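You operate a simulated robot arm through the tools that you are given. There is no shell and no other tool.

You are at the controls of a simulated two-armed robot. One attempt, no reset.

TASK
Turn the turntable to mark 2, lock it and plug two bolt holes of the wheel.
Fine: use red plugs from the black stand, pushed fully home; lock before plugging; leave the other red plugs in the stand.

The check looks at the end state, three seconds after you hand in, the way a careful person would. Anything else that was tipped, shoved, dropped, spilled or broken makes it a failure.

THE ROBOT
Two 7-joint arms with two-finger parallel grippers on one trunk that stands fixed in place. Base frame: the origin is at the foot of the trunk, x ahead of it, y to its left, z up. Units: cm, rad, N and s.
The left shoulder is at [7, 17.7, 119.5], the right one opposite. With the tool pointing down near the work surface each hand reaches from about 28 to 72 cm from the base axis, measured 20 degrees to its own side. Payload 3.43 kg a hand.
Tool frame (each hand has its own): the origin (TCP) lies between the finger pads and is the grasp point; the fingertips stand 3 cm ahead of it; z points along the fingers, y is the line along which they close. Largest opening 9.4 cm; finger width 2.8, thickness 1; the body of the gripper, 5 by 9.6 cm, starts 5.5 cm behind the TCP.
Orientation is told as [roll, pitch, yaw] about the base's x, y, z axes, in that order, counted from this pose: with the fingers straight down and closing along the base's y, the tool's x points along the base's -x, its y along +y and its z along -z.

THE INTERFACE
- The arms move only by the tool play_rows. It takes "left_targets", "right_targets" or both (then of equal length, played together; a hand with none holds still); each is one flat list of numbers, 7 for each row, row after row: the shift along the tool's x, y, z in cm, then the turn, a rotation vector about the tool's x, y, z in rad, then the closure, from 0 (fully open) to 1 (shut). In form: [dx, dy, dz, rx, ry, rz, grip, dx, dy, dz, rx, ry, rz, grip, ...]. A call has 1 to 20 rows; each row shifts and turns the commanded pose from where the row before left it, along the tool's axes as they then stand. Each row takes 0.2 s and may step no farther than 5 cm and 0.15 rad from the row before; otherwise, or with a gripper value out of range, the whole call is refused. Where a pose cannot be reached the arm comes as near as it can. A force on the tool above 40 N (or 10 N above the force at the start of the call, whichever is more), or a blocked arm, ends the call early, and 0.2 s more pass. The fingers move at their own pace (about 15.3 cm/s each) and stop on an object; they squeeze with about 24 N. The grip force told is the motor's: it shows also when the fingers shut on nothing. Time passes only in rows, and 0.2 s behind the last, so rows that do not move let the fingers close. The reply holds the time, the measured pose of the TCP, the force on the tool along the base axes, the opening and the grip force, in the units named above and with some noise, with the torque about the TCP (base axes, N m) and any sound that the robot's microphone picked up.
- Cameras (640 x 400 px; columns grow to the right, rows downward): "scene" is now at [11.96, -3.35, 149.78]; the picture's right is [-0.33, -0.94, 0.00], its down [-0.69, 0.24, -0.68] and it looks along [0.64, -0.22, -0.74] (base axes); focal length 311 px, centre (320, 200). "left" rides on the left gripper at [7.6, -1.4, -10.2] in its tool frame; the picture's right is [0.18, 0.98, 0.00], its down [-0.75, 0.14, -0.64] and it looks along [-0.63, 0.12, 0.77] (tool axes); focal length 243 px, centre (320, 200). "right" rides on the right gripper at [7.6, 1.4, -10.3] in its tool frame; the picture's right is [-0.18, 0.98, 0.00], its down [-0.75, -0.14, -0.64] and it looks along [-0.63, -0.12, 0.77] (tool axes); focal length 243 px, centre (320, 200). There is no depth. A picture from a camera that has moved, and an enlarged one, comes with that camera's place and axes in the base frame and with its lens. The place of the scene camera against the robot may be out by one fixed shift of up to 1.8 cm in any direction.
- capture(camera): a new picture of that camera. It takes no simulated time.
- lift_body(by): slides the trunk up (or, below 0, down) by that many cm; the arms and the scene camera ride with it, the base frame stays. It gives what a move gives, with no picture.
- pan_tilt(pan, tilt): turns the head with the scene camera to pan (to the left, within 1.501 rad either way) and tilt (down, from -0.506 to 1.204), counted from straight ahead of the robot. It gives what a move gives.
- inspect(camera, box): a new picture of the part [left, top, right, bottom] of that camera's present view, enlarged. It takes no simulated time.
- finish_job(): hands the job in; it is judged then, once.

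Places have to be worked out from the pictures, the camera data and where the tool is seen. Open the grippers and draw the arms clear of the work before you hand the job in, unless the task says otherwise.

The tools are called after ">>>" as name(argument=value, ...) on one line, values as JSON. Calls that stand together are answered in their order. play_rows: Moves the arms, as the interface text tells. Its arguments: {"type":"object","properties":{"left_targets":{"type":"array","items":{"type":"number"}},"right_targets":{"type":"array","items":{"type":"number"}}},"required":[]} The other tools are called the same way: lift_body (by) moves the trunk up or down; pan_tilt (pan, tilt) turns the head that bears the scene camera; capture (camera) takes a picture; inspect (camera, box) takes an enlarged picture of a part of a camera's view; finish_job () hands the job in.

At the start:

```text
time: 0.0
left_tool_pos: [35.84, -0.21, 125.13]
left_ee_rot: [0.001, 0.0, -0.002]
left_contact_force: [0.0, -0.8, -0.9]
left_moment: [0.0, 0.03, -0.05]
left_opening: 9.4
left_grip_force: 0.0
right_tool_pos: [37.82, -44.95, 120.17]
right_ee_rot: [-0.004, 0.002, 0.0]
right_contact_force: [-0.6, 0.3, 0.8]
right_moment: [0.02, 0.0, -0.01]
right_opening: 9.41
right_grip_force: 0.0
trunk travel left (down, up): [-77.5, 6.5]
head pan, tilt (commanded): [-0.337, 0.826]
```

scene: 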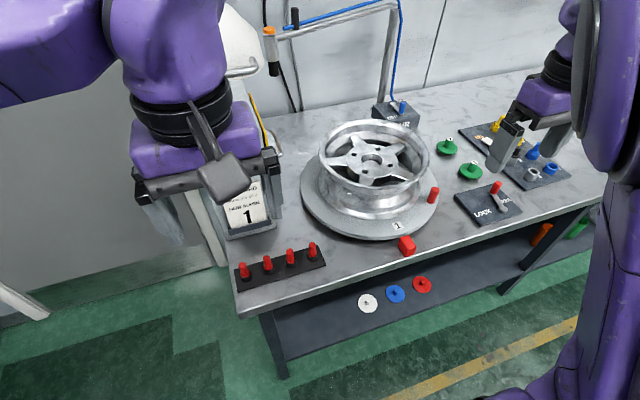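
right: 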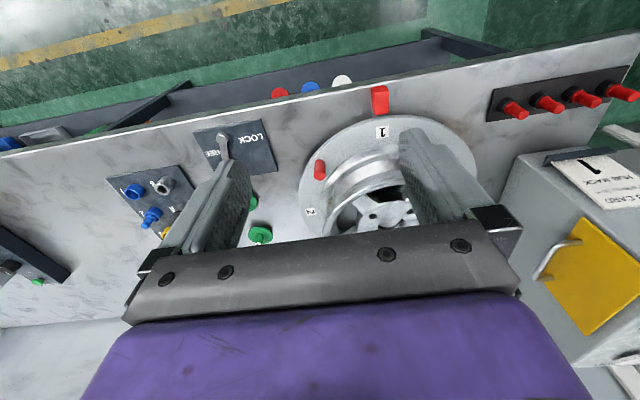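
left: 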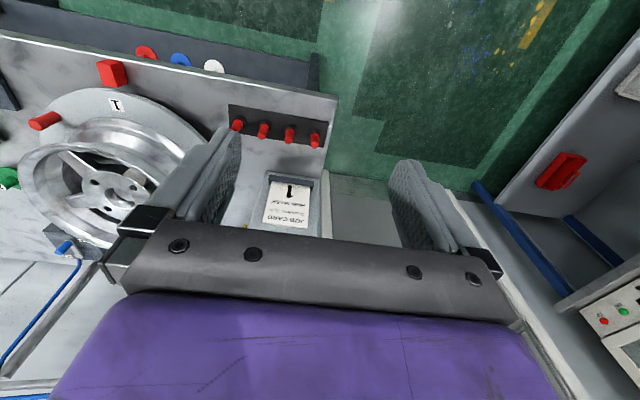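

I start by looking closer at the scene: the turntable, marks, lock, and the plug stand.

>>> inspect(camera="scene", box=[280, 90, 460, 270])

>>> inspect(camera="scene", box=[430, 100, 590, 240])

>>> inspect(camera="scene", box=[210, 170, 350, 300])

>>> inspect(camera="right", box=[180, 60, 500, 260])

```text
2.22 times, centred on (370, 180) of scene
camera zoom: at [11.96, -3.35, 149.78], right [-0.33, -0.94, 0.0], down [-0.69, 0.24, -0.68], along [0.64, -0.22, -0.74], focal length 691 px, centre (209, 244)
```

zoom: 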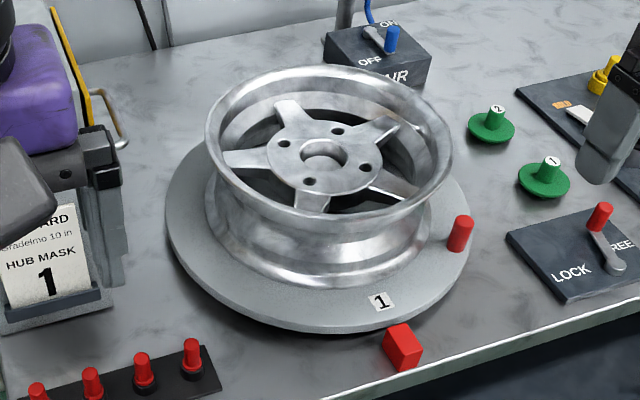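

```text
2.86 times, centred on (510, 170) of scene
camera zoom: at [11.96, -3.35, 149.78], right [-0.33, -0.94, 0.0], down [-0.69, 0.24, -0.68], along [0.64, -0.22, -0.74], focal length 889 px, centre (-223, 286)
```

zoom: 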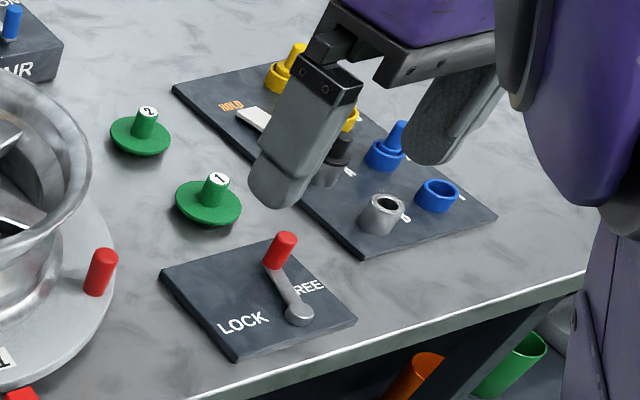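

```text
3.08 times, centred on (280, 235) of scene
camera zoom: at [11.96, -3.35, 149.78], right [-0.33, -0.94, 0.0], down [-0.69, 0.24, -0.68], along [0.64, -0.22, -0.74], focal length 957 px, centre (443, 92)
```

zoom: 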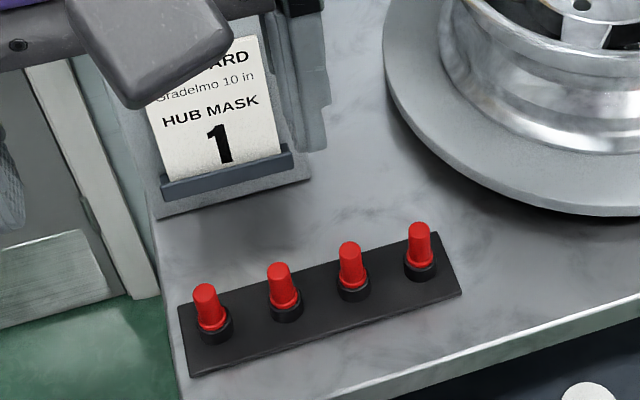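

```text
2.00 times, centred on (340, 160) of right
camera zoom: at [30.27, -43.47, 130.47], right [0.18, 0.98, 0.0], down [0.75, -0.14, 0.64], along [0.63, -0.12, -0.77], focal length 485 px, centre (280, 280)
```

zoom: 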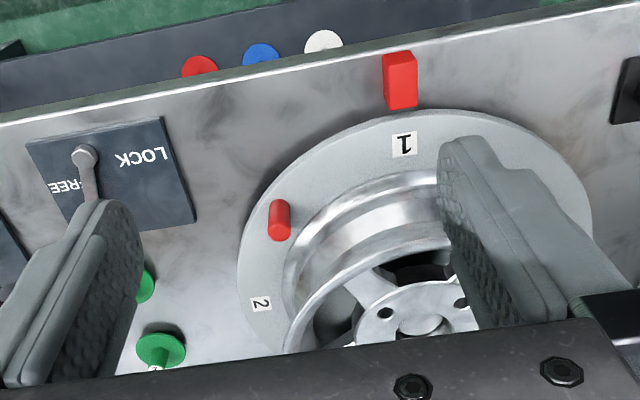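

The table top works out at about z≈88.5, with the turntable centre near (66,-36), mark 1 at the red pointer and mark 2 about 90° around on the right. Before moving the left arm out of the way I pan the head to see what stands on the left.

>>> pan_tilt(pan=0.5, tilt=0.7)

>>> capture(camera="scene")

```text
time: 1.2
left_tool_pos: [35.78, -0.23, 125.17]
left_ee_rot: [0.0, 0.001, 0.001]
left_contact_force: [-0.2, 0.4, 1.1]
left_moment: [-0.03, 0.03, 0.0]
left_opening: 9.38
left_grip_force: 0.0
right_tool_pos: [37.79, -44.93, 120.27]
right_ee_rot: [-0.004, 0.002, 0.0]
right_contact_force: [0.0, -0.7, -0.3]
right_moment: [0.0, 0.01, 0.0]
right_opening: 9.39
right_grip_force: 0.1
trunk travel left (down, up): [-77.5, 6.5]
head pan, tilt (commanded): [0.499, 0.7]
```

```text
taken
camera scene: at [11.93, 3.33, 150.82], right [0.48, -0.88, 0.0], down [-0.57, -0.31, -0.76], along [0.67, 0.37, -0.64], focal length 311 px, centre (320, 200)
```

scene: 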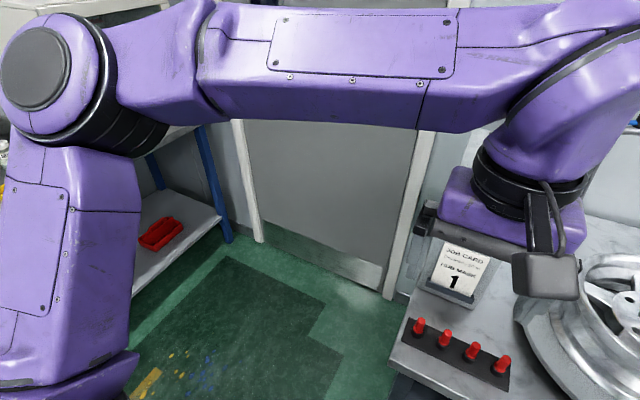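

The left side is only open floor, so I move the left hand about 28 cm to the left, away from the stand and the card holder.

>>> play_rows(left_targets=[0, 3, 0, 0, 0, 0, 0, 0, 4, 0, 0, 0, 0, 0, 0, 4, 0, 0, 0, 0, 0, 0, 4, 0, 0, 0, 0, 0, 0, 4, 0, 0, 0, 0, 0, 0, 4, 0, 0, 0, 0, 0, 0, 3, 0, 0, 0, 0, 0, 0, 2, 0, 0, 0, 0, 0])

>>> pan_tilt(pan=-0.55, tilt=0.8)

>>> capture(camera="scene")

>>> inspect(camera="scene", box=[230, 90, 430, 250])

>>> inspect(camera="scene", box=[360, 130, 520, 260])

```text
time: 3.0
left_tool_pos: [35.44, 24.46, 123.86]
left_ee_rot: [-0.001, -0.001, 0.005]
left_contact_force: [0.3, 0.8, -0.6]
left_moment: [0.01, 0.01, 0.02]
left_opening: 9.41
left_grip_force: 0.0
left hand out of reach, approached as far as the arm can: row 7, 8
right_tool_pos: [37.98, -44.8, 120.27]
right_ee_rot: [-0.003, 0.004, 0.0]
right_contact_force: [0.0, 1.5, 0.8]
right_moment: [0.0, 0.02, -0.03]
right_opening: 9.39
right_grip_force: 0.2
trunk travel left (down, up): [-77.5, 6.5]
head pan, tilt (commanded): [0.499, 0.7]
```

```text
time: 4.3
left_tool_pos: [35.53, 24.59, 123.96]
left_ee_rot: [-0.002, 0.0, 0.004]
left_contact_force: [-0.1, -0.1, 0.0]
left_moment: [0.01, -0.01, -0.01]
left_opening: 9.38
left_grip_force: 0.0
right_tool_pos: [37.7, -44.87, 120.2]
right_ee_rot: [-0.004, 0.002, 0.0]
right_contact_force: [0.4, 0.5, -0.2]
right_moment: [0.03, 0.0, -0.01]
right_opening: 9.39
right_grip_force: 0.1
trunk travel left (down, up): [-77.5, 6.5]
head pan, tilt (commanded): [-0.55, 0.799]
```

```text
taken
camera scene: at [11.35, -4.9, 149.99], right [-0.52, -0.85, 0.0], down [-0.61, 0.37, -0.7], along [0.59, -0.36, -0.72], focal length 311 px, centre (320, 200)
```

scene: 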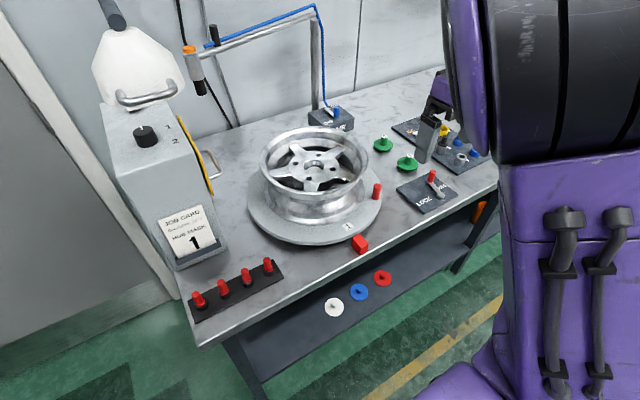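

```text
2.50 times, centred on (330, 170) of scene
camera zoom: at [11.35, -4.9, 149.99], right [-0.52, -0.85, 0.0], down [-0.61, 0.37, -0.7], along [0.59, -0.36, -0.72], focal length 778 px, centre (295, 275)
```

zoom: 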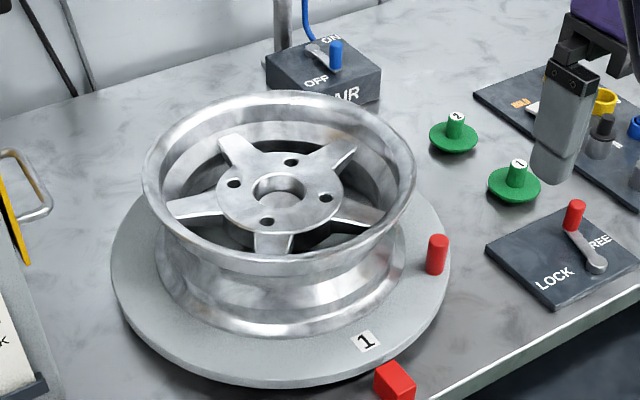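

```text
3.08 times, centred on (440, 195) of scene
camera zoom: at [11.35, -4.9, 149.99], right [-0.52, -0.85, 0.0], down [-0.61, 0.37, -0.7], along [0.59, -0.36, -0.72], focal length 957 px, centre (-49, 215)
```

zoom: 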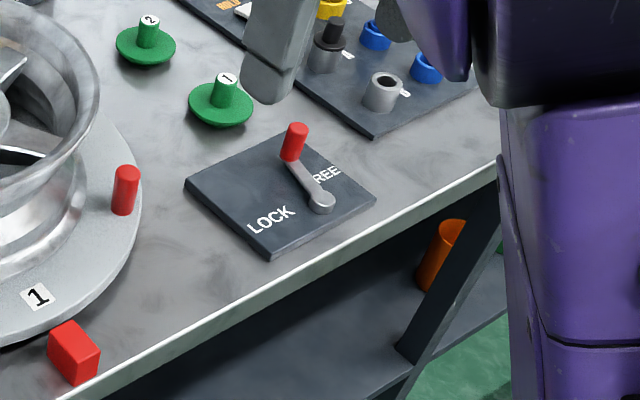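

The left arm is clear now. I take enlarged views from the right hand camera to locate the handle, pointer, marks and lever.

>>> inspect(camera="right", box=[280, 70, 440, 230])

>>> inspect(camera="right", box=[180, 100, 300, 200])

>>> inspect(camera="right", box=[470, 50, 640, 150])

```text
2.50 times, centred on (360, 150) of right
camera zoom: at [30.27, -43.43, 130.48], right [0.18, 0.98, 0.0], down [0.75, -0.14, 0.64], along [0.63, -0.12, -0.77], focal length 606 px, centre (220, 325)
```

zoom: 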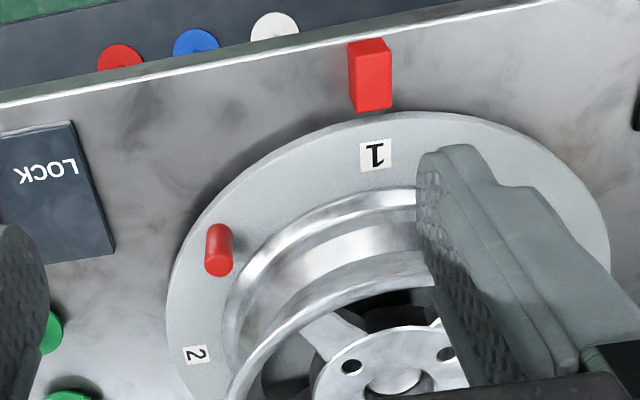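

```text
4.00 times, centred on (240, 150) of right
camera zoom: at [30.27, -43.43, 130.48], right [0.18, 0.98, 0.0], down [0.75, -0.14, 0.64], along [0.63, -0.12, -0.77], focal length 970 px, centre (640, 400)
```

zoom: 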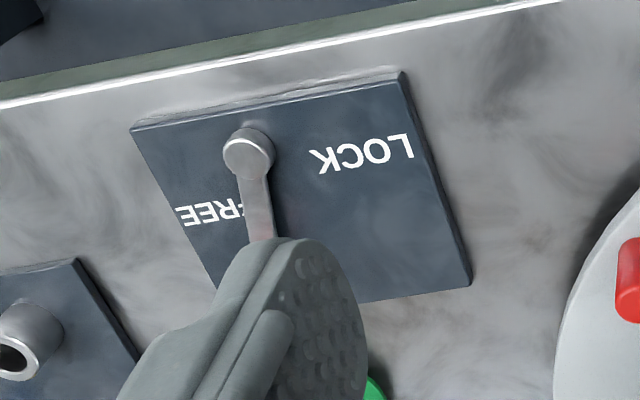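

```text
3.76 times, centred on (555, 100) of right
camera zoom: at [30.27, -43.43, 130.48], right [0.18, 0.98, 0.0], down [0.75, -0.14, 0.64], along [0.63, -0.12, -0.77], focal length 913 px, centre (-565, 576)
```

zoom: 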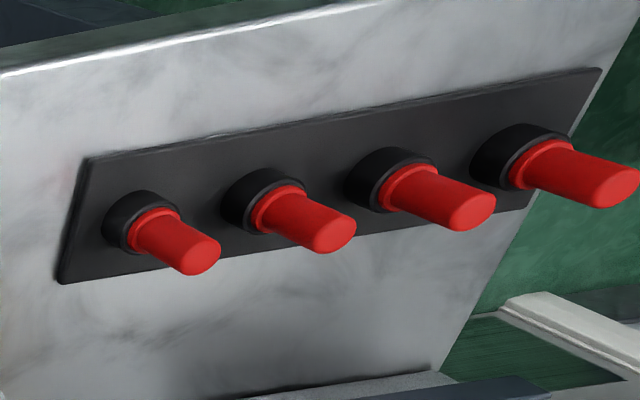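

Readings from both cameras put the red handle at about (53.8,-47.9), from z≈90.5 to 95.3, and turning it clockwise by 90° as seen from above should bring mark 2 to the pointer. I move the right hand above the handle, still high, and yaw it so the fingers close along the tangent.

>>> play_rows(right_targets=[-3.2, -0.6, 2.4, 0, 0, 0, 0.2, -3.2, -0.6, 2.4, 0, 0, 0, 0.4, -3.2, -0.6, 2.4, 0, 0, 0, 0.5, -3.2, -0.6, 2.4, 0, 0, 0, 0.5, -3.2, -0.6, 2.4, 0, 0, 0, 0.5, 0, 0, 0, 0, 0, -0.128, 0.5, 0, 0, 0, 0, 0, -0.128, 0.5, 0, 0, 0, 0, 0, -0.128, 0.5, 0, 0, 0, 0, 0, -0.128, 0.5, 0, 0, 0, 0, 0, -0.128, 0.5, 0, 0, 0, 0, 0, -0.128, 0.5])

>>> capture(camera="right")

>>> inspect(camera="scene", box=[230, 90, 430, 250])

```text
time: 6.7
left_tool_pos: [35.51, 24.46, 124.06]
left_ee_rot: [-0.002, -0.002, 0.003]
left_contact_force: [1.1, 0.7, 0.4]
left_moment: [-0.04, 0.02, 0.03]
left_opening: 9.42
left_grip_force: 0.0
right_tool_pos: [53.78, -48.01, 108.16]
right_ee_rot: [0.001, 0.005, 0.77]
right_contact_force: [0.0, -0.6, 0.3]
right_moment: [0.01, 0.01, -0.02]
right_opening: 4.7
right_grip_force: 0.1
trunk travel left (down, up): [-77.5, 6.5]
head pan, tilt (commanded): [-0.55, 0.799]
```

```text
taken
camera right: at [47.43, -52.21, 118.44], right [-0.55, 0.83, 0.0], down [0.64, 0.43, 0.64], along [0.53, 0.35, -0.77], focal length 243 px, centre (320, 200)
```

right: 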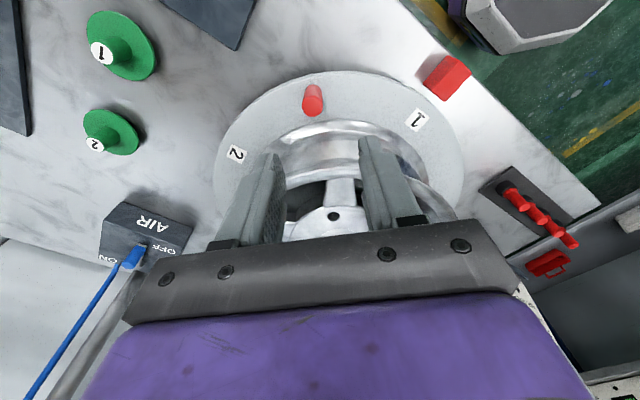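

```text
2.50 times, centred on (330, 170) of scene
camera zoom: at [11.36, -4.98, 149.99], right [-0.52, -0.85, 0.0], down [-0.61, 0.38, -0.7], along [0.59, -0.36, -0.72], focal length 778 px, centre (295, 275)
```

zoom: 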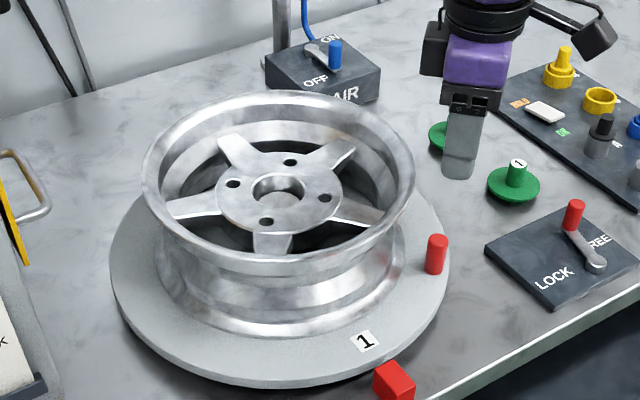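

Let me enlarge the handle and marks in this view for a precise fix.

>>> inspect(camera="right", box=[220, 60, 380, 180])

>>> inspect(camera="right", box=[360, 40, 500, 160])

```text
3.33 times, centred on (300, 120) of right
camera zoom: at [47.43, -52.21, 118.44], right [-0.55, 0.83, 0.0], down [0.64, 0.43, 0.64], along [0.53, 0.35, -0.77], focal length 809 px, centre (387, 467)
```

zoom: 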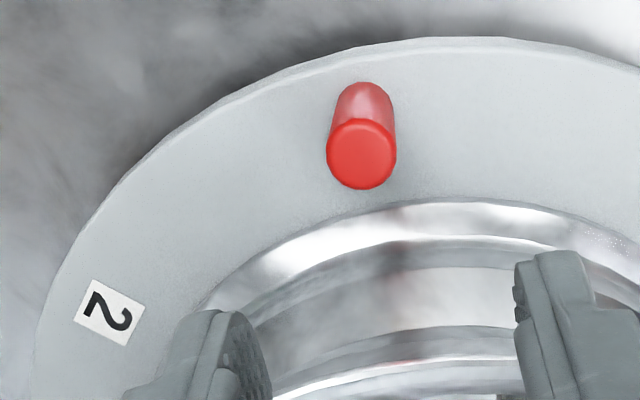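

```text
3.33 times, centred on (430, 100) of right
camera zoom: at [47.43, -52.21, 118.44], right [-0.55, 0.83, 0.0], down [0.64, 0.43, 0.64], along [0.53, 0.35, -0.77], focal length 809 px, centre (-47, 533)
```

zoom: 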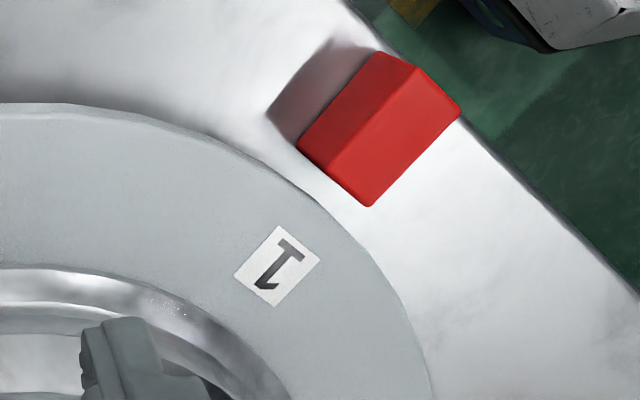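

The refined fix puts the turntable centre at about (67.2,-36.0) with its top at z≈89.3, and the handle at (55.0,-48.2) on radius ≈17.2. I lean the hand slightly outward to clear the rim and lower it partway over the handle.

>>> play_rows(right_targets=[-0.36, -0.49, 0, 0, -0.1, 0, 0.5, -0.36, -0.49, 0, 0, -0.1, 0, 0.5, 0.497, 0, 2.45, 0, 0, 0, 0.5, 0.497, 0, 2.45, 0, 0, 0, 0.5, 0.497, 0, 2.45, 0, 0, 0, 0.5, 0.497, 0, 2.45, 0, 0, 0, 0.5])

>>> capture(camera="right")

>>> inspect(camera="scene", box=[270, 90, 470, 250])

```text
time: 8.1
left_tool_pos: [35.56, 24.44, 123.98]
left_ee_rot: [0.0, -0.002, 0.002]
left_contact_force: [-0.2, 0.2, 0.1]
left_moment: [-0.03, 0.02, 0.0]
left_opening: 9.39
left_grip_force: 0.1
right_tool_pos: [55.02, -48.3, 98.06]
right_ee_rot: [0.001, -0.197, 0.767]
right_contact_force: [0.6, -0.6, -0.1]
right_moment: [0.01, 0.0, -0.03]
right_opening: 4.72
right_grip_force: 0.1
trunk travel left (down, up): [-77.5, 6.5]
head pan, tilt (commanded): [-0.55, 0.799]
```

```text
taken
camera right: at [47.27, -53.81, 106.72], right [-0.55, 0.83, 0.04], down [0.54, 0.32, 0.78], along [0.64, 0.45, -0.63], focal length 243 px, centre (320, 200)
```

right: 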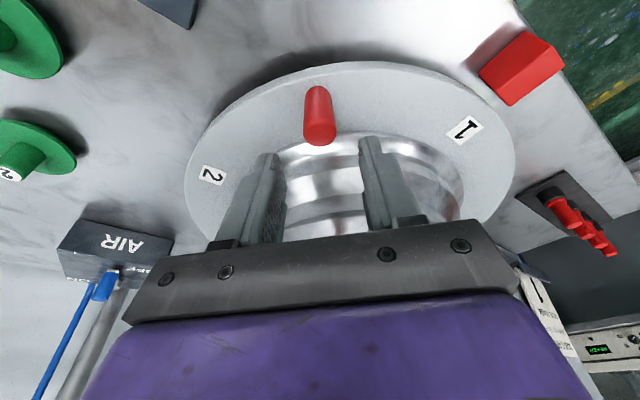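

```text
2.50 times, centred on (370, 170) of scene
camera zoom: at [11.44, -4.97, 149.99], right [-0.52, -0.85, 0.0], down [-0.61, 0.38, -0.7], along [0.59, -0.36, -0.72], focal length 778 px, centre (195, 275)
```

zoom: 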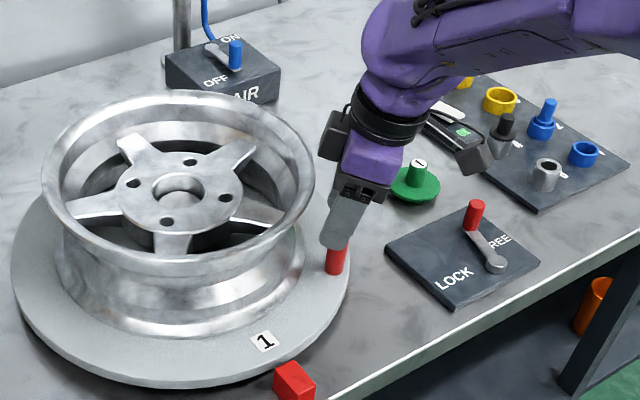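

The handle sits midway between the fingers. I lower the last 3.8 cm and check the force before closing.

>>> play_rows(right_targets=[0.25, 0, 1.23, 0, 0, 0, 0.5, 0.25, 0, 1.23, 0, 0, 0, 0.5, 0.25, 0, 1.23, 0, 0, 0, 0.5, 0, 0, 0, 0, 0, 0, 0.5])

>>> capture(camera="right")

>>> inspect(camera="scene", box=[310, 130, 430, 230])

```text
time: 9.1
left_tool_pos: [35.53, 24.54, 123.86]
left_ee_rot: [-0.002, -0.001, 0.004]
left_contact_force: [-0.8, -0.2, -0.3]
left_moment: [-0.02, 0.0, -0.05]
left_opening: 9.41
left_grip_force: 0.1
right_tool_pos: [54.85, -48.11, 94.42]
right_ee_rot: [0.001, -0.198, 0.77]
right_contact_force: [-0.1, 0.7, 0.0]
right_moment: [0.01, 0.0, -0.01]
right_opening: 4.7
right_grip_force: 0.2
trunk travel left (down, up): [-77.5, 6.5]
head pan, tilt (commanded): [-0.55, 0.799]
```

```text
taken
camera right: at [47.2, -53.76, 103.01], right [-0.55, 0.83, 0.04], down [0.54, 0.33, 0.78], along [0.64, 0.45, -0.63], focal length 243 px, centre (320, 200)
```

right: 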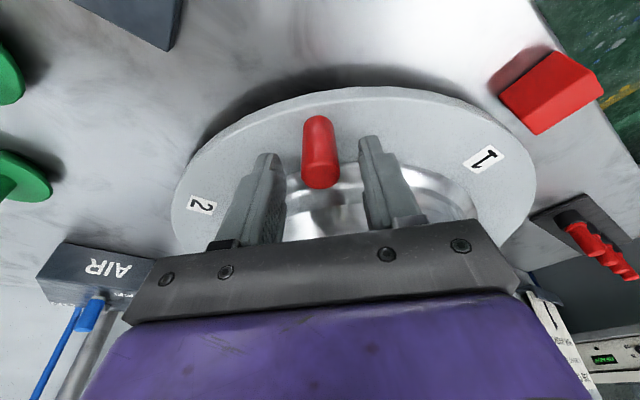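

```text
4.00 times, centred on (370, 180) of scene
camera zoom: at [11.34, -4.93, 149.99], right [-0.52, -0.85, 0.0], down [-0.61, 0.37, -0.7], along [0.59, -0.36, -0.72], focal length 1244 px, centre (120, 280)
```

zoom: 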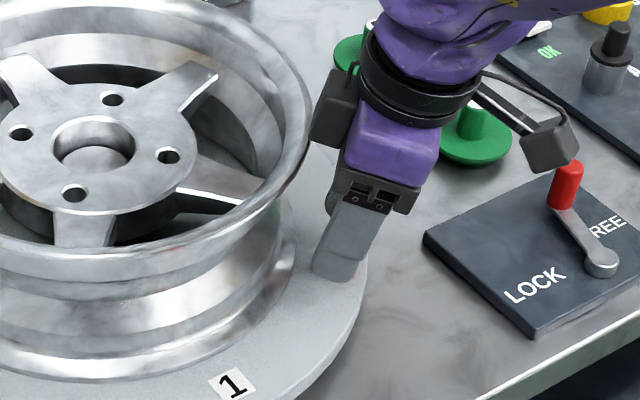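

The cap of the handle lies right on the tool axis (image ≈(319,175)). I close the fingers on it.

>>> play_rows(right_targets=[0, 0, 0, 0, 0, 0, 0.7, 0, 0, 0, 0, 0, 0, 1, 0, 0, 0, 0, 0, 0, 1, 0, 0, 0, 0, 0, 0, 1])

>>> capture(camera="right")

```text
time: 10.1
left_tool_pos: [35.39, 24.66, 124.01]
left_ee_rot: [-0.001, -0.001, 0.005]
left_contact_force: [-0.4, -0.1, 0.7]
left_moment: [-0.02, -0.02, 0.0]
left_opening: 9.4
left_grip_force: 0.1
right_tool_pos: [54.92, -48.18, 94.41]
right_ee_rot: [0.001, -0.195, 0.769]
right_contact_force: [-6.3, 6.3, -6.8]
right_moment: [0.36, -0.22, 0.05]
right_opening: 2.1
right_grip_force: 45.2
trunk travel left (down, up): [-77.5, 6.5]
head pan, tilt (commanded): [-0.55, 0.799]
```

```text
taken
camera right: at [47.15, -53.7, 103.0], right [-0.55, 0.83, 0.04], down [0.54, 0.33, 0.78], along [0.63, 0.45, -0.63], focal length 243 px, centre (320, 200)
```

right: 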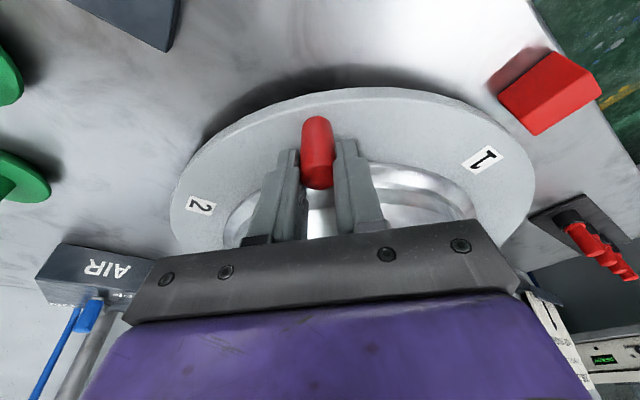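

The handle is held (opening 2.1). I start turning the table clockwise in small arc steps about its centre, first 13° to check the resistance.

>>> play_rows(right_targets=[-0.026, 0.677, 0.005, 0.0078, 0, 0.0385, 1, -0.052, 1.353, 0.0106, 0.0156, 0, 0.0769, 1, -0.052, 1.353, 0.0106, 0.0156, 0, 0.0769, 1, -0.026, 0.677, 0.005, 0.0078, 0, 0.0385, 1])

>>> capture(camera="right")

>>> inspect(camera="scene", box=[230, 90, 430, 260])

```text
time: 11.1
left_tool_pos: [35.53, 24.37, 124.01]
left_ee_rot: [-0.002, -0.003, 0.003]
left_contact_force: [0.5, -0.4, 1.0]
left_moment: [0.0, 0.02, -0.01]
left_opening: 9.39
left_grip_force: 0.0
right_tool_pos: [52.38, -45.12, 94.45]
right_ee_rot: [-0.002, -0.198, 0.53]
right_contact_force: [-2.7, -3.0, -2.5]
right_moment: [-0.11, 0.0, -0.15]
right_opening: 2.13
right_grip_force: 44.8
trunk travel left (down, up): [-77.5, 6.5]
head pan, tilt (commanded): [-0.55, 0.799]
```

```text
taken
camera right: at [43.6, -48.62, 102.99], right [-0.34, 0.94, 0.04], down [0.6, 0.19, 0.78], along [0.72, 0.29, -0.63], focal length 243 px, centre (320, 200)
```

right: 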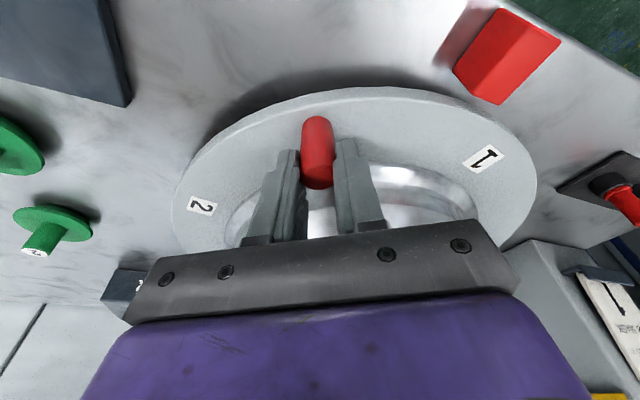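

```text
2.35 times, centred on (330, 175) of scene
camera zoom: at [11.33, -5.05, 149.99], right [-0.52, -0.85, 0.0], down [-0.61, 0.38, -0.7], along [0.59, -0.36, -0.72], focal length 732 px, centre (296, 259)
```

zoom: 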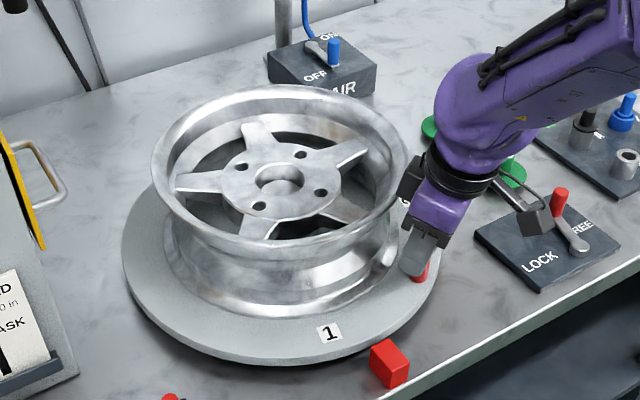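

The table follows the handle with little force. I continue the arc to about 45°.

>>> play_rows(right_targets=[-0.026, 0.677, 0.005, 0.0078, 0, 0.0385, 1, -0.052, 1.353, 0.0106, 0.0156, 0, 0.0769, 1, -0.052, 1.353, 0.0106, 0.0156, 0, 0.0769, 1, -0.052, 1.353, 0.0106, 0.0156, 0, 0.0769, 1, -0.052, 1.353, 0.0106, 0.0156, 0, 0.0769, 1, -0.052, 1.353, 0.0106, 0.0156, 0, 0.0769, 1, -0.052, 1.353, 0.0106, 0.0156, 0, 0.0769, 1, -0.026, 0.677, 0.005, 0.0078, 0, 0.0385, 1])

>>> capture(camera="right")

>>> inspect(camera="scene", box=[230, 90, 430, 260])

```text
time: 12.9
left_tool_pos: [35.41, 24.53, 123.98]
left_ee_rot: [0.0, -0.005, 0.003]
left_contact_force: [-0.1, -0.3, 0.1]
left_moment: [0.03, 0.0, 0.02]
left_opening: 9.39
left_grip_force: 0.2
right_tool_pos: [49.94, -35.9, 94.39]
right_ee_rot: [-0.001, -0.196, -0.017]
right_contact_force: [-16.8, -0.4, -6.8]
right_moment: [-0.2, 0.4, 0.01]
right_opening: 2.14
right_grip_force: 45.2
trunk travel left (down, up): [-77.5, 6.5]
head pan, tilt (commanded): [-0.55, 0.799]
```

```text
taken
camera right: at [40.49, -34.26, 102.98], right [0.2, 0.98, 0.03], down [0.61, -0.15, 0.78], along [0.77, -0.13, -0.63], focal length 243 px, centre (320, 200)
```

right: 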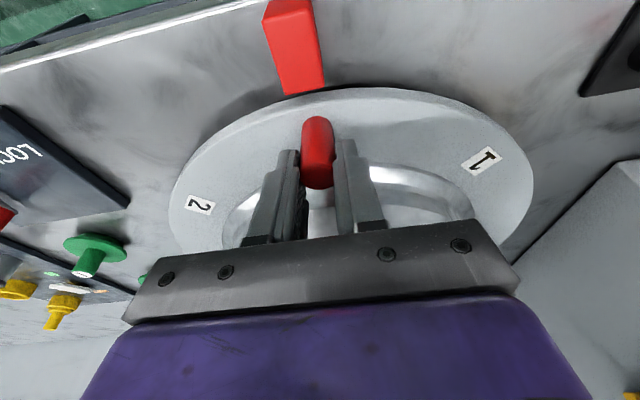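

```text
2.35 times, centred on (330, 175) of scene
camera zoom: at [11.03, -4.99, 150.01], right [-0.52, -0.85, 0.0], down [-0.61, 0.38, -0.7], along [0.6, -0.36, -0.72], focal length 732 px, centre (296, 259)
```

zoom: 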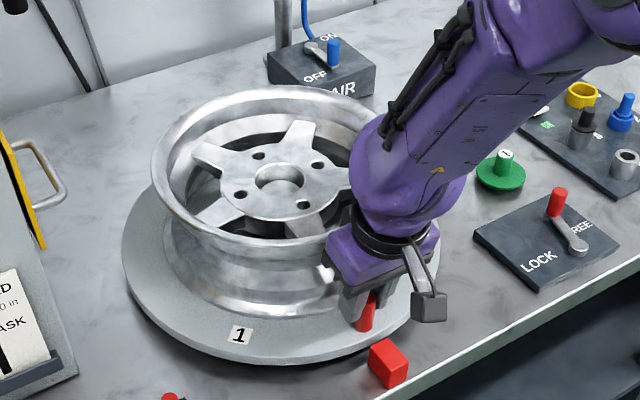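

The measured positions fit a circle around (67.25,-36.0) with radius 17.3, and there is about 17 N of outward pull. I ease the hand slightly outward and go on for another 40°.

>>> play_rows(right_targets=[0.12, 0.677, 0.005, 0.0078, 0, 0.0385, 1, -0.052, 1.36, 0.0106, 0.0156, 0, 0.0769, 1, -0.052, 1.36, 0.0106, 0.0156, 0, 0.0769, 1, -0.052, 1.36, 0.0106, 0.0156, 0, 0.0769, 1, -0.052, 1.36, 0.0106, 0.0156, 0, 0.0769, 1, -0.052, 1.36, 0.0106, 0.0156, 0, 0.0769, 1, -0.052, 1.36, 0.0106, 0.0156, 0, 0.0769, 1, -0.052, 1.36, 0.0106, 0.0156, 0, 0.0769, 1, -0.052, 1.36, 0.0106, 0.0156, 0, 0.0769, 1, -0.026, 0.68, 0.005, 0.0078, 0, 0.0385, 1])

>>> capture(camera="right")

>>> inspect(camera="scene", box=[230, 90, 430, 260])

```text
time: 15.1
left_tool_pos: [35.34, 24.64, 123.8]
left_ee_rot: [-0.004, -0.001, 0.003]
left_contact_force: [0.3, -0.6, -0.2]
left_moment: [0.03, 0.0, 0.0]
left_opening: 9.4
left_grip_force: 0.2
right_tool_pos: [54.45, -24.43, 94.44]
right_ee_rot: [-0.002, -0.2, -0.725]
right_contact_force: [-9.5, 9.7, -9.9]
right_moment: [-0.16, -0.25, -0.05]
right_opening: 2.13
right_grip_force: 44.9
trunk travel left (down, up): [-77.5, 6.5]
head pan, tilt (commanded): [-0.55, 0.799]
```

```text
taken
camera right: at [48.29, -17.11, 102.95], right [0.79, 0.62, 0.03], down [0.36, -0.51, 0.78], along [0.5, -0.6, -0.62], focal length 243 px, centre (320, 200)
```

right: 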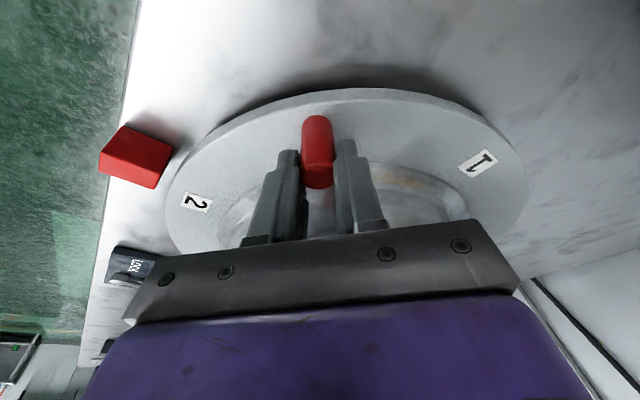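

```text
2.35 times, centred on (330, 175) of scene
camera zoom: at [11.3, -4.72, 150.0], right [-0.52, -0.85, 0.0], down [-0.61, 0.37, -0.7], along [0.59, -0.37, -0.72], focal length 732 px, centre (296, 259)
```

zoom: 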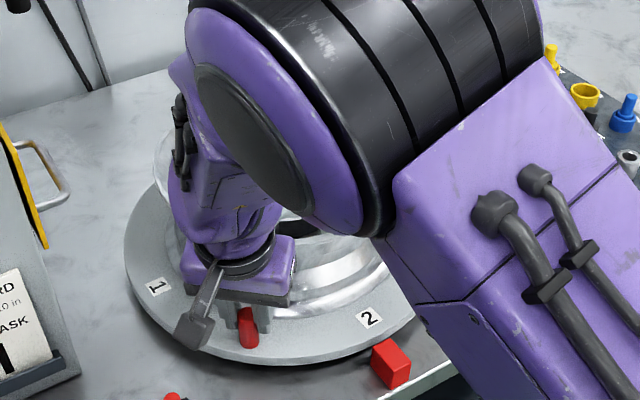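

Mark 2 is now a few degrees short of the pointer. I enlarge the view to measure the remaining angle.

>>> inspect(camera="right", box=[80, 100, 240, 230])

>>> inspect(camera="right", box=[420, 110, 540, 210])

>>> inspect(camera="scene", box=[320, 200, 420, 270])

```text
3.08 times, centred on (160, 165) of right
camera zoom: at [48.29, -17.11, 102.95], right [0.79, 0.62, 0.03], down [0.36, -0.51, 0.78], along [0.5, -0.6, -0.62], focal length 746 px, centre (812, 308)
```

zoom: 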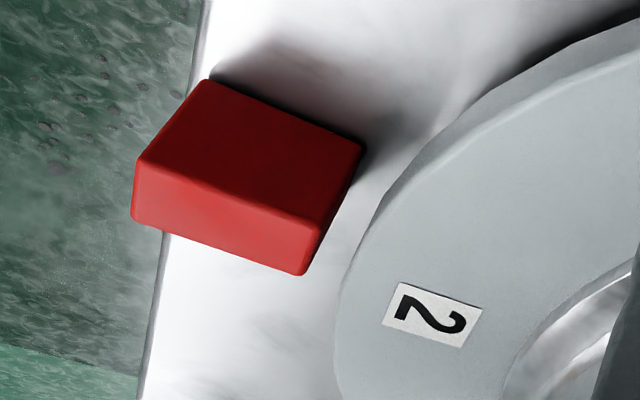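

```text
4.00 times, centred on (480, 160) of right
camera zoom: at [48.29, -17.11, 102.95], right [0.79, 0.62, 0.03], down [0.36, -0.51, 0.78], along [0.5, -0.6, -0.62], focal length 970 px, centre (-320, 360)
```

zoom: 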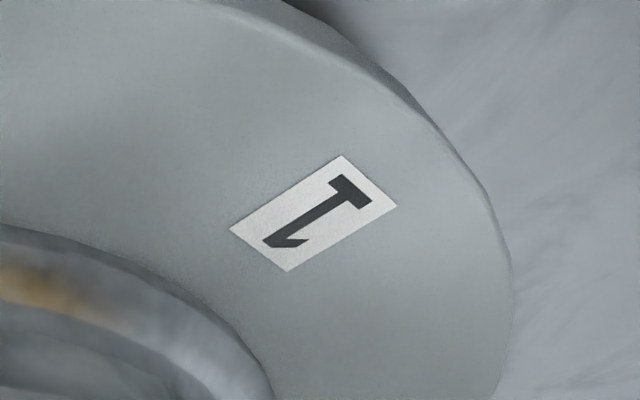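

```text
5.71 times, centred on (370, 235) of scene
camera zoom: at [11.3, -4.72, 150.0], right [-0.52, -0.85, 0.0], down [-0.61, 0.37, -0.7], along [0.59, -0.37, -0.72], focal length 1778 px, centre (34, 0)
```

zoom: 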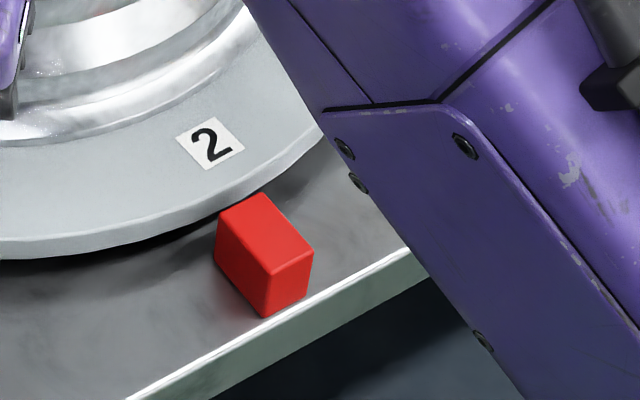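

I take the same crops as at the start so that mark 2's place can be compared directly with where mark 1 sat at the pointer.

>>> inspect(camera="scene", box=[360, 130, 520, 260])

>>> inspect(camera="scene", box=[230, 90, 430, 250])

```text
3.08 times, centred on (440, 195) of scene
camera zoom: at [11.3, -4.72, 150.0], right [-0.52, -0.85, 0.0], down [-0.61, 0.37, -0.7], along [0.59, -0.37, -0.72], focal length 957 px, centre (-49, 215)
```

zoom: 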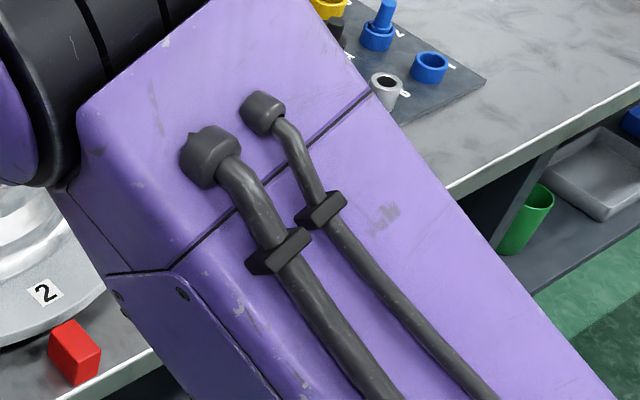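

```text
2.50 times, centred on (330, 170) of scene
camera zoom: at [11.3, -4.72, 150.0], right [-0.52, -0.85, 0.0], down [-0.61, 0.37, -0.7], along [0.59, -0.37, -0.72], focal length 778 px, centre (295, 275)
```

zoom: 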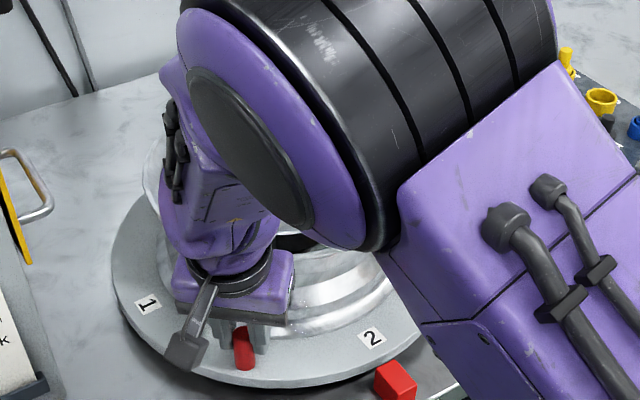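

Mark 2 sits about 0.75 cm, or roughly 2.7°, short of where mark 1 stood at the pointer. I turn that last bit, easing the outward pull as well.

>>> play_rows(right_targets=[0.09, 0.412, 0.003, 0.0047, 0, 0.0232, 1, -0.005, 0.412, 0.003, 0.0047, 0, 0.0232, 1, 0, 0, 0, 0, 0, 0, 1])

>>> inspect(camera="scene", box=[360, 130, 520, 260])

>>> inspect(camera="scene", box=[320, 200, 420, 270])

>>> inspect(camera="right", box=[80, 100, 240, 230])

```text
time: 15.9
left_tool_pos: [35.5, 24.66, 123.97]
left_ee_rot: [-0.002, -0.002, 0.003]
left_contact_force: [-0.5, -0.3, -0.1]
left_moment: [0.01, 0.0, 0.0]
left_opening: 9.39
left_grip_force: 0.1
right_tool_pos: [54.91, -24.01, 94.38]
right_ee_rot: [-0.002, -0.203, -0.773]
right_contact_force: [-4.3, 7.3, -1.9]
right_moment: [0.29, 0.36, 0.14]
right_opening: 2.13
right_grip_force: 44.9
trunk travel left (down, up): [-77.5, 6.5]
head pan, tilt (commanded): [-0.55, 0.799]
```

```text
3.08 times, centred on (440, 195) of scene
camera zoom: at [11.28, -4.75, 150.01], right [-0.52, -0.85, 0.0], down [-0.61, 0.37, -0.7], along [0.59, -0.37, -0.72], focal length 957 px, centre (-49, 215)
```

zoom: 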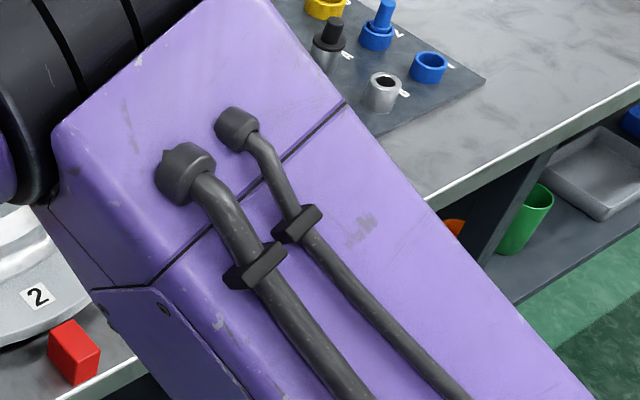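

```text
5.71 times, centred on (370, 235) of scene
camera zoom: at [11.28, -4.75, 150.01], right [-0.52, -0.85, 0.0], down [-0.61, 0.37, -0.7], along [0.59, -0.37, -0.72], focal length 1778 px, centre (34, 0)
```

zoom: 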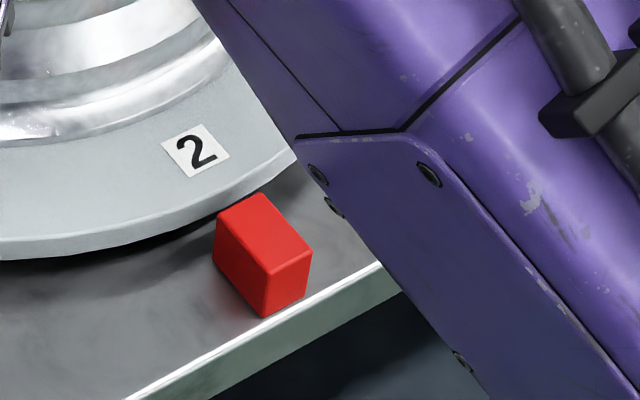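

```text
3.08 times, centred on (160, 165) of right
camera zoom: at [49.16, -16.27, 102.93], right [0.81, 0.58, 0.03], down [0.34, -0.52, 0.78], along [0.47, -0.62, -0.62], focal length 746 px, centre (812, 308)
```

zoom: 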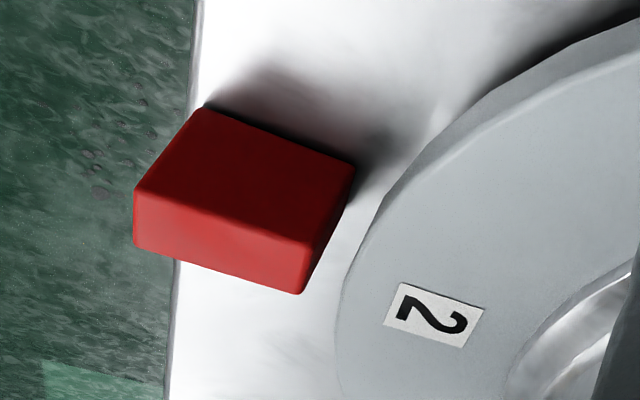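

Mark 2 now lies where mark 1 was at the start. To check the alignment without parallax, I let go of the handle, rise, and put the hand camera in the plane through the pointer and the table centre.

>>> play_rows(right_targets=[0, 0, 0, 0, 0, 0, 0.5, 0, 0, 0, 0, 0, 0, 0.5, 0, 0, 0, 0, 0, 0, 0.5, -0.5, 0, -2.45, 0, 0, 0, 0.5, -0.8, 0, -3.92, 0, 0, 0, 0.5, -0.8, 0, -3.92, 0, 0, 0, 0.5, -0.8, 0, -3.92, 0, 0, 0, 0.5, 0, 0, 0, 0, 0.1, 0, 0.5, 0, 0, 0, 0, 0.1, 0, 0.5, 0, 0, 0, 0, 0, -0.129, 0.5, 0, 0, 0, 0, 0, -0.129, 0.5, 0, 0, 0, 0, 0, -0.129, 0.5, 0, 0, 0, 0, 0, -0.129, 0.5, 0, 0, 0, 0, 0, -0.129, 0.5, 0, 0, 0, 0, 0, -0.129, 0.5, 2.475, -3.35, 0, 0, 0, 0, 0.5, 2.475, -3.35, 0, 0, 0, 0, 0.5, 2.475, -3.35, 0, 0, 0, 0, 0.5, 2.475, -3.35, 0, 0, 0, 0, 0.5])

>>> capture(camera="right")

>>> inspect(camera="right", box=[220, 0, 420, 160])

>>> inspect(camera="scene", box=[230, 90, 430, 250])

```text
time: 19.9
left_tool_pos: [35.38, 24.32, 124.0]
left_ee_rot: [0.0, -0.002, 0.004]
left_contact_force: [-0.3, -0.3, 1.1]
left_moment: [0.0, -0.01, -0.03]
left_opening: 9.4
left_grip_force: 0.0
right_tool_pos: [44.69, -37.7, 108.8]
right_ee_rot: [0.0, 0.0, 0.003]
right_contact_force: [-0.1, -0.5, 0.2]
right_moment: [0.03, -0.01, 0.0]
right_opening: 4.7
right_grip_force: 0.0
trunk travel left (down, up): [-77.5, 6.5]
head pan, tilt (commanded): [-0.55, 0.799]
```

```text
taken
camera right: at [37.2, -36.27, 119.14], right [0.18, 0.98, 0.0], down [0.75, -0.14, 0.64], along [0.63, -0.12, -0.77], focal length 243 px, centre (320, 200)
```

right: 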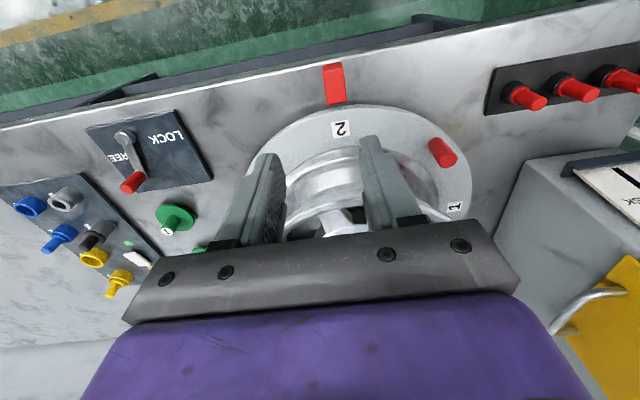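

```text
2.50 times, centred on (320, 80) of right
camera zoom: at [37.2, -36.27, 119.14], right [0.18, 0.98, 0.0], down [0.75, -0.14, 0.64], along [0.63, -0.12, -0.77], focal length 606 px, centre (320, 500)
```

zoom: 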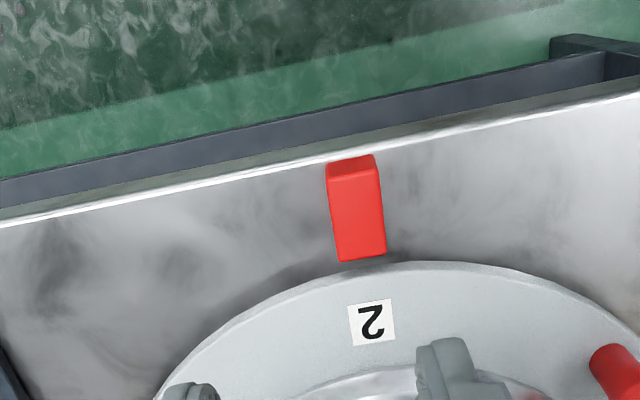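

```text
2.50 times, centred on (330, 170) of scene
camera zoom: at [11.15, -5.1, 150.0], right [-0.52, -0.85, 0.0], down [-0.61, 0.38, -0.7], along [0.6, -0.36, -0.72], focal length 778 px, centre (295, 275)
```

zoom: 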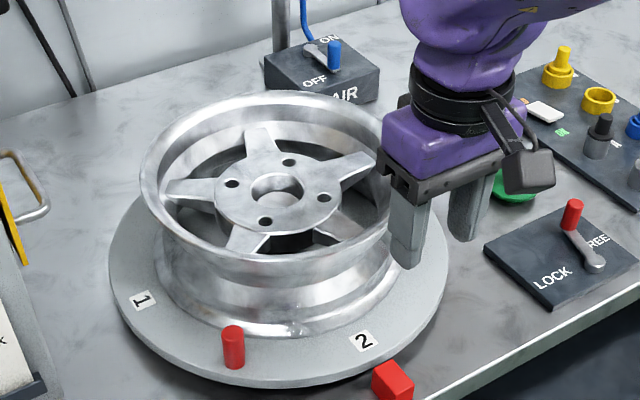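

Seen from the pointer plane, the block's midline runs straight through the centre of mark 2 (offset under 0.1 cm), so the table is at mark 2. Next is the lock lever, so I look at it more closely.

>>> inspect(camera="right", box=[70, 90, 230, 220])

>>> inspect(camera="scene", box=[390, 150, 470, 215])

```text
3.08 times, centred on (150, 155) of right
camera zoom: at [37.2, -36.27, 119.14], right [0.18, 0.98, 0.0], down [0.75, -0.14, 0.64], along [0.63, -0.12, -0.77], focal length 746 px, centre (843, 338)
```

zoom: 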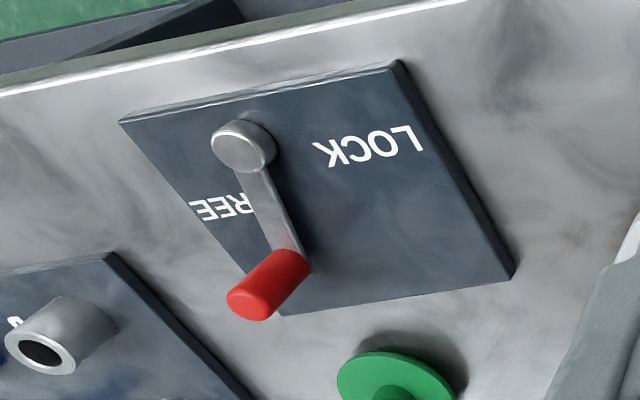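

```text
6.15 times, centred on (430, 182) of scene
camera zoom: at [11.15, -5.1, 150.0], right [-0.52, -0.85, 0.0], down [-0.61, 0.38, -0.7], along [0.6, -0.36, -0.72], focal length 1914 px, centre (-357, 308)
```

zoom: 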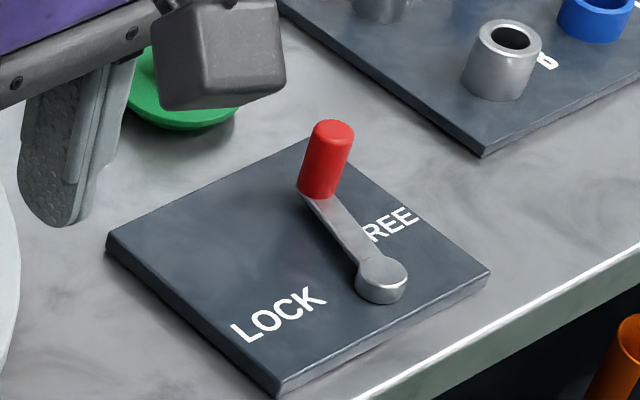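

The lever pivots at about (46.9,-65.1) and its red knob stands at about (52.5,-66.6), z≈88.7–92, with LOCK on the +y side. I tilt the hand forward for reach and move above the knob, fingers part open, to cage it.

>>> play_rows(right_targets=[0, 0, 0, 0, -0.15, 0, 0.5, 0, 0, 0, 0, -0.15, 0, 0.5, 0, 0, 0, 0, -0.15, 0, 0.5, -0.651, -4.129, 0.917, 0, 0, 0, 0.5, -0.651, -4.129, 0.917, 0, 0, 0, 0.5, -0.651, -4.129, 0.917, 0, 0, 0, 0.5, -0.651, -4.129, 0.917, 0, 0, 0, 0.5, -0.651, -4.129, 0.917, 0, 0, 0, 0.5, -0.651, -4.129, 0.917, 0, 0, 0, 0.5, -0.651, -4.129, 0.917, 0, 0, 0, 0.5])

>>> capture(camera="right")

>>> capture(camera="scene")

```text
time: 22.1
left_tool_pos: [35.56, 24.19, 124.01]
left_ee_rot: [0.003, -0.001, 0.003]
left_contact_force: [0.9, -0.5, 0.7]
left_moment: [-0.03, 0.02, 0.03]
left_opening: 9.39
left_grip_force: 0.0
right_tool_pos: [52.01, -66.57, 104.8]
right_ee_rot: [0.001, -0.445, 0.001]
right_contact_force: [0.8, -0.1, -1.0]
right_moment: [0.03, 0.01, 0.01]
right_opening: 4.72
right_grip_force: 0.0
trunk travel left (down, up): [-77.5, 6.5]
head pan, tilt (commanded): [-0.55, 0.799]
```

```text
taken
camera right: at [40.78, -65.2, 110.81], right [0.16, 0.98, 0.08], down [0.4, -0.14, 0.9], along [0.9, -0.12, -0.42], focal length 243 px, centre (320, 200)
```

right: 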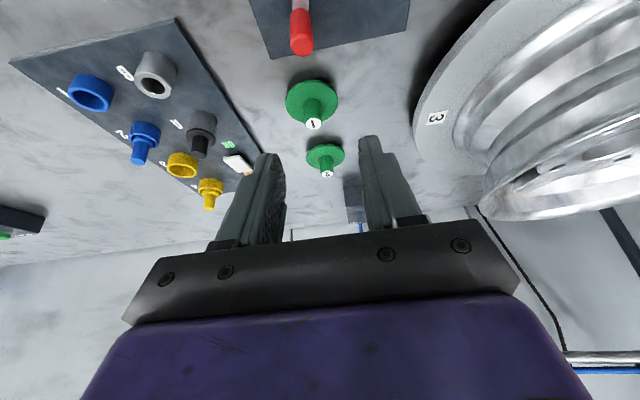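

```text
taken
camera scene: at [11.45, -5.26, 149.98], right [-0.52, -0.85, 0.0], down [-0.61, 0.38, -0.7], along [0.59, -0.36, -0.72], focal length 311 px, centre (320, 200)
```

scene: 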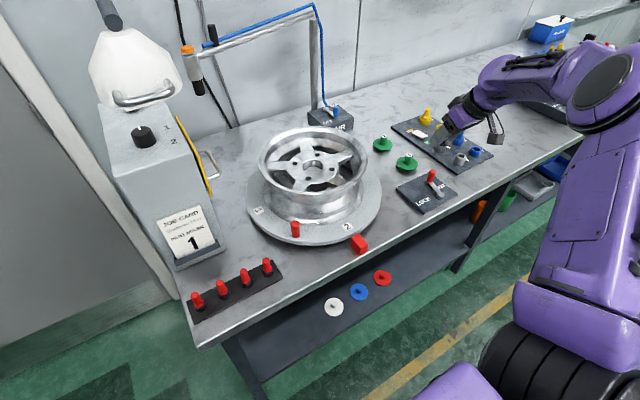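

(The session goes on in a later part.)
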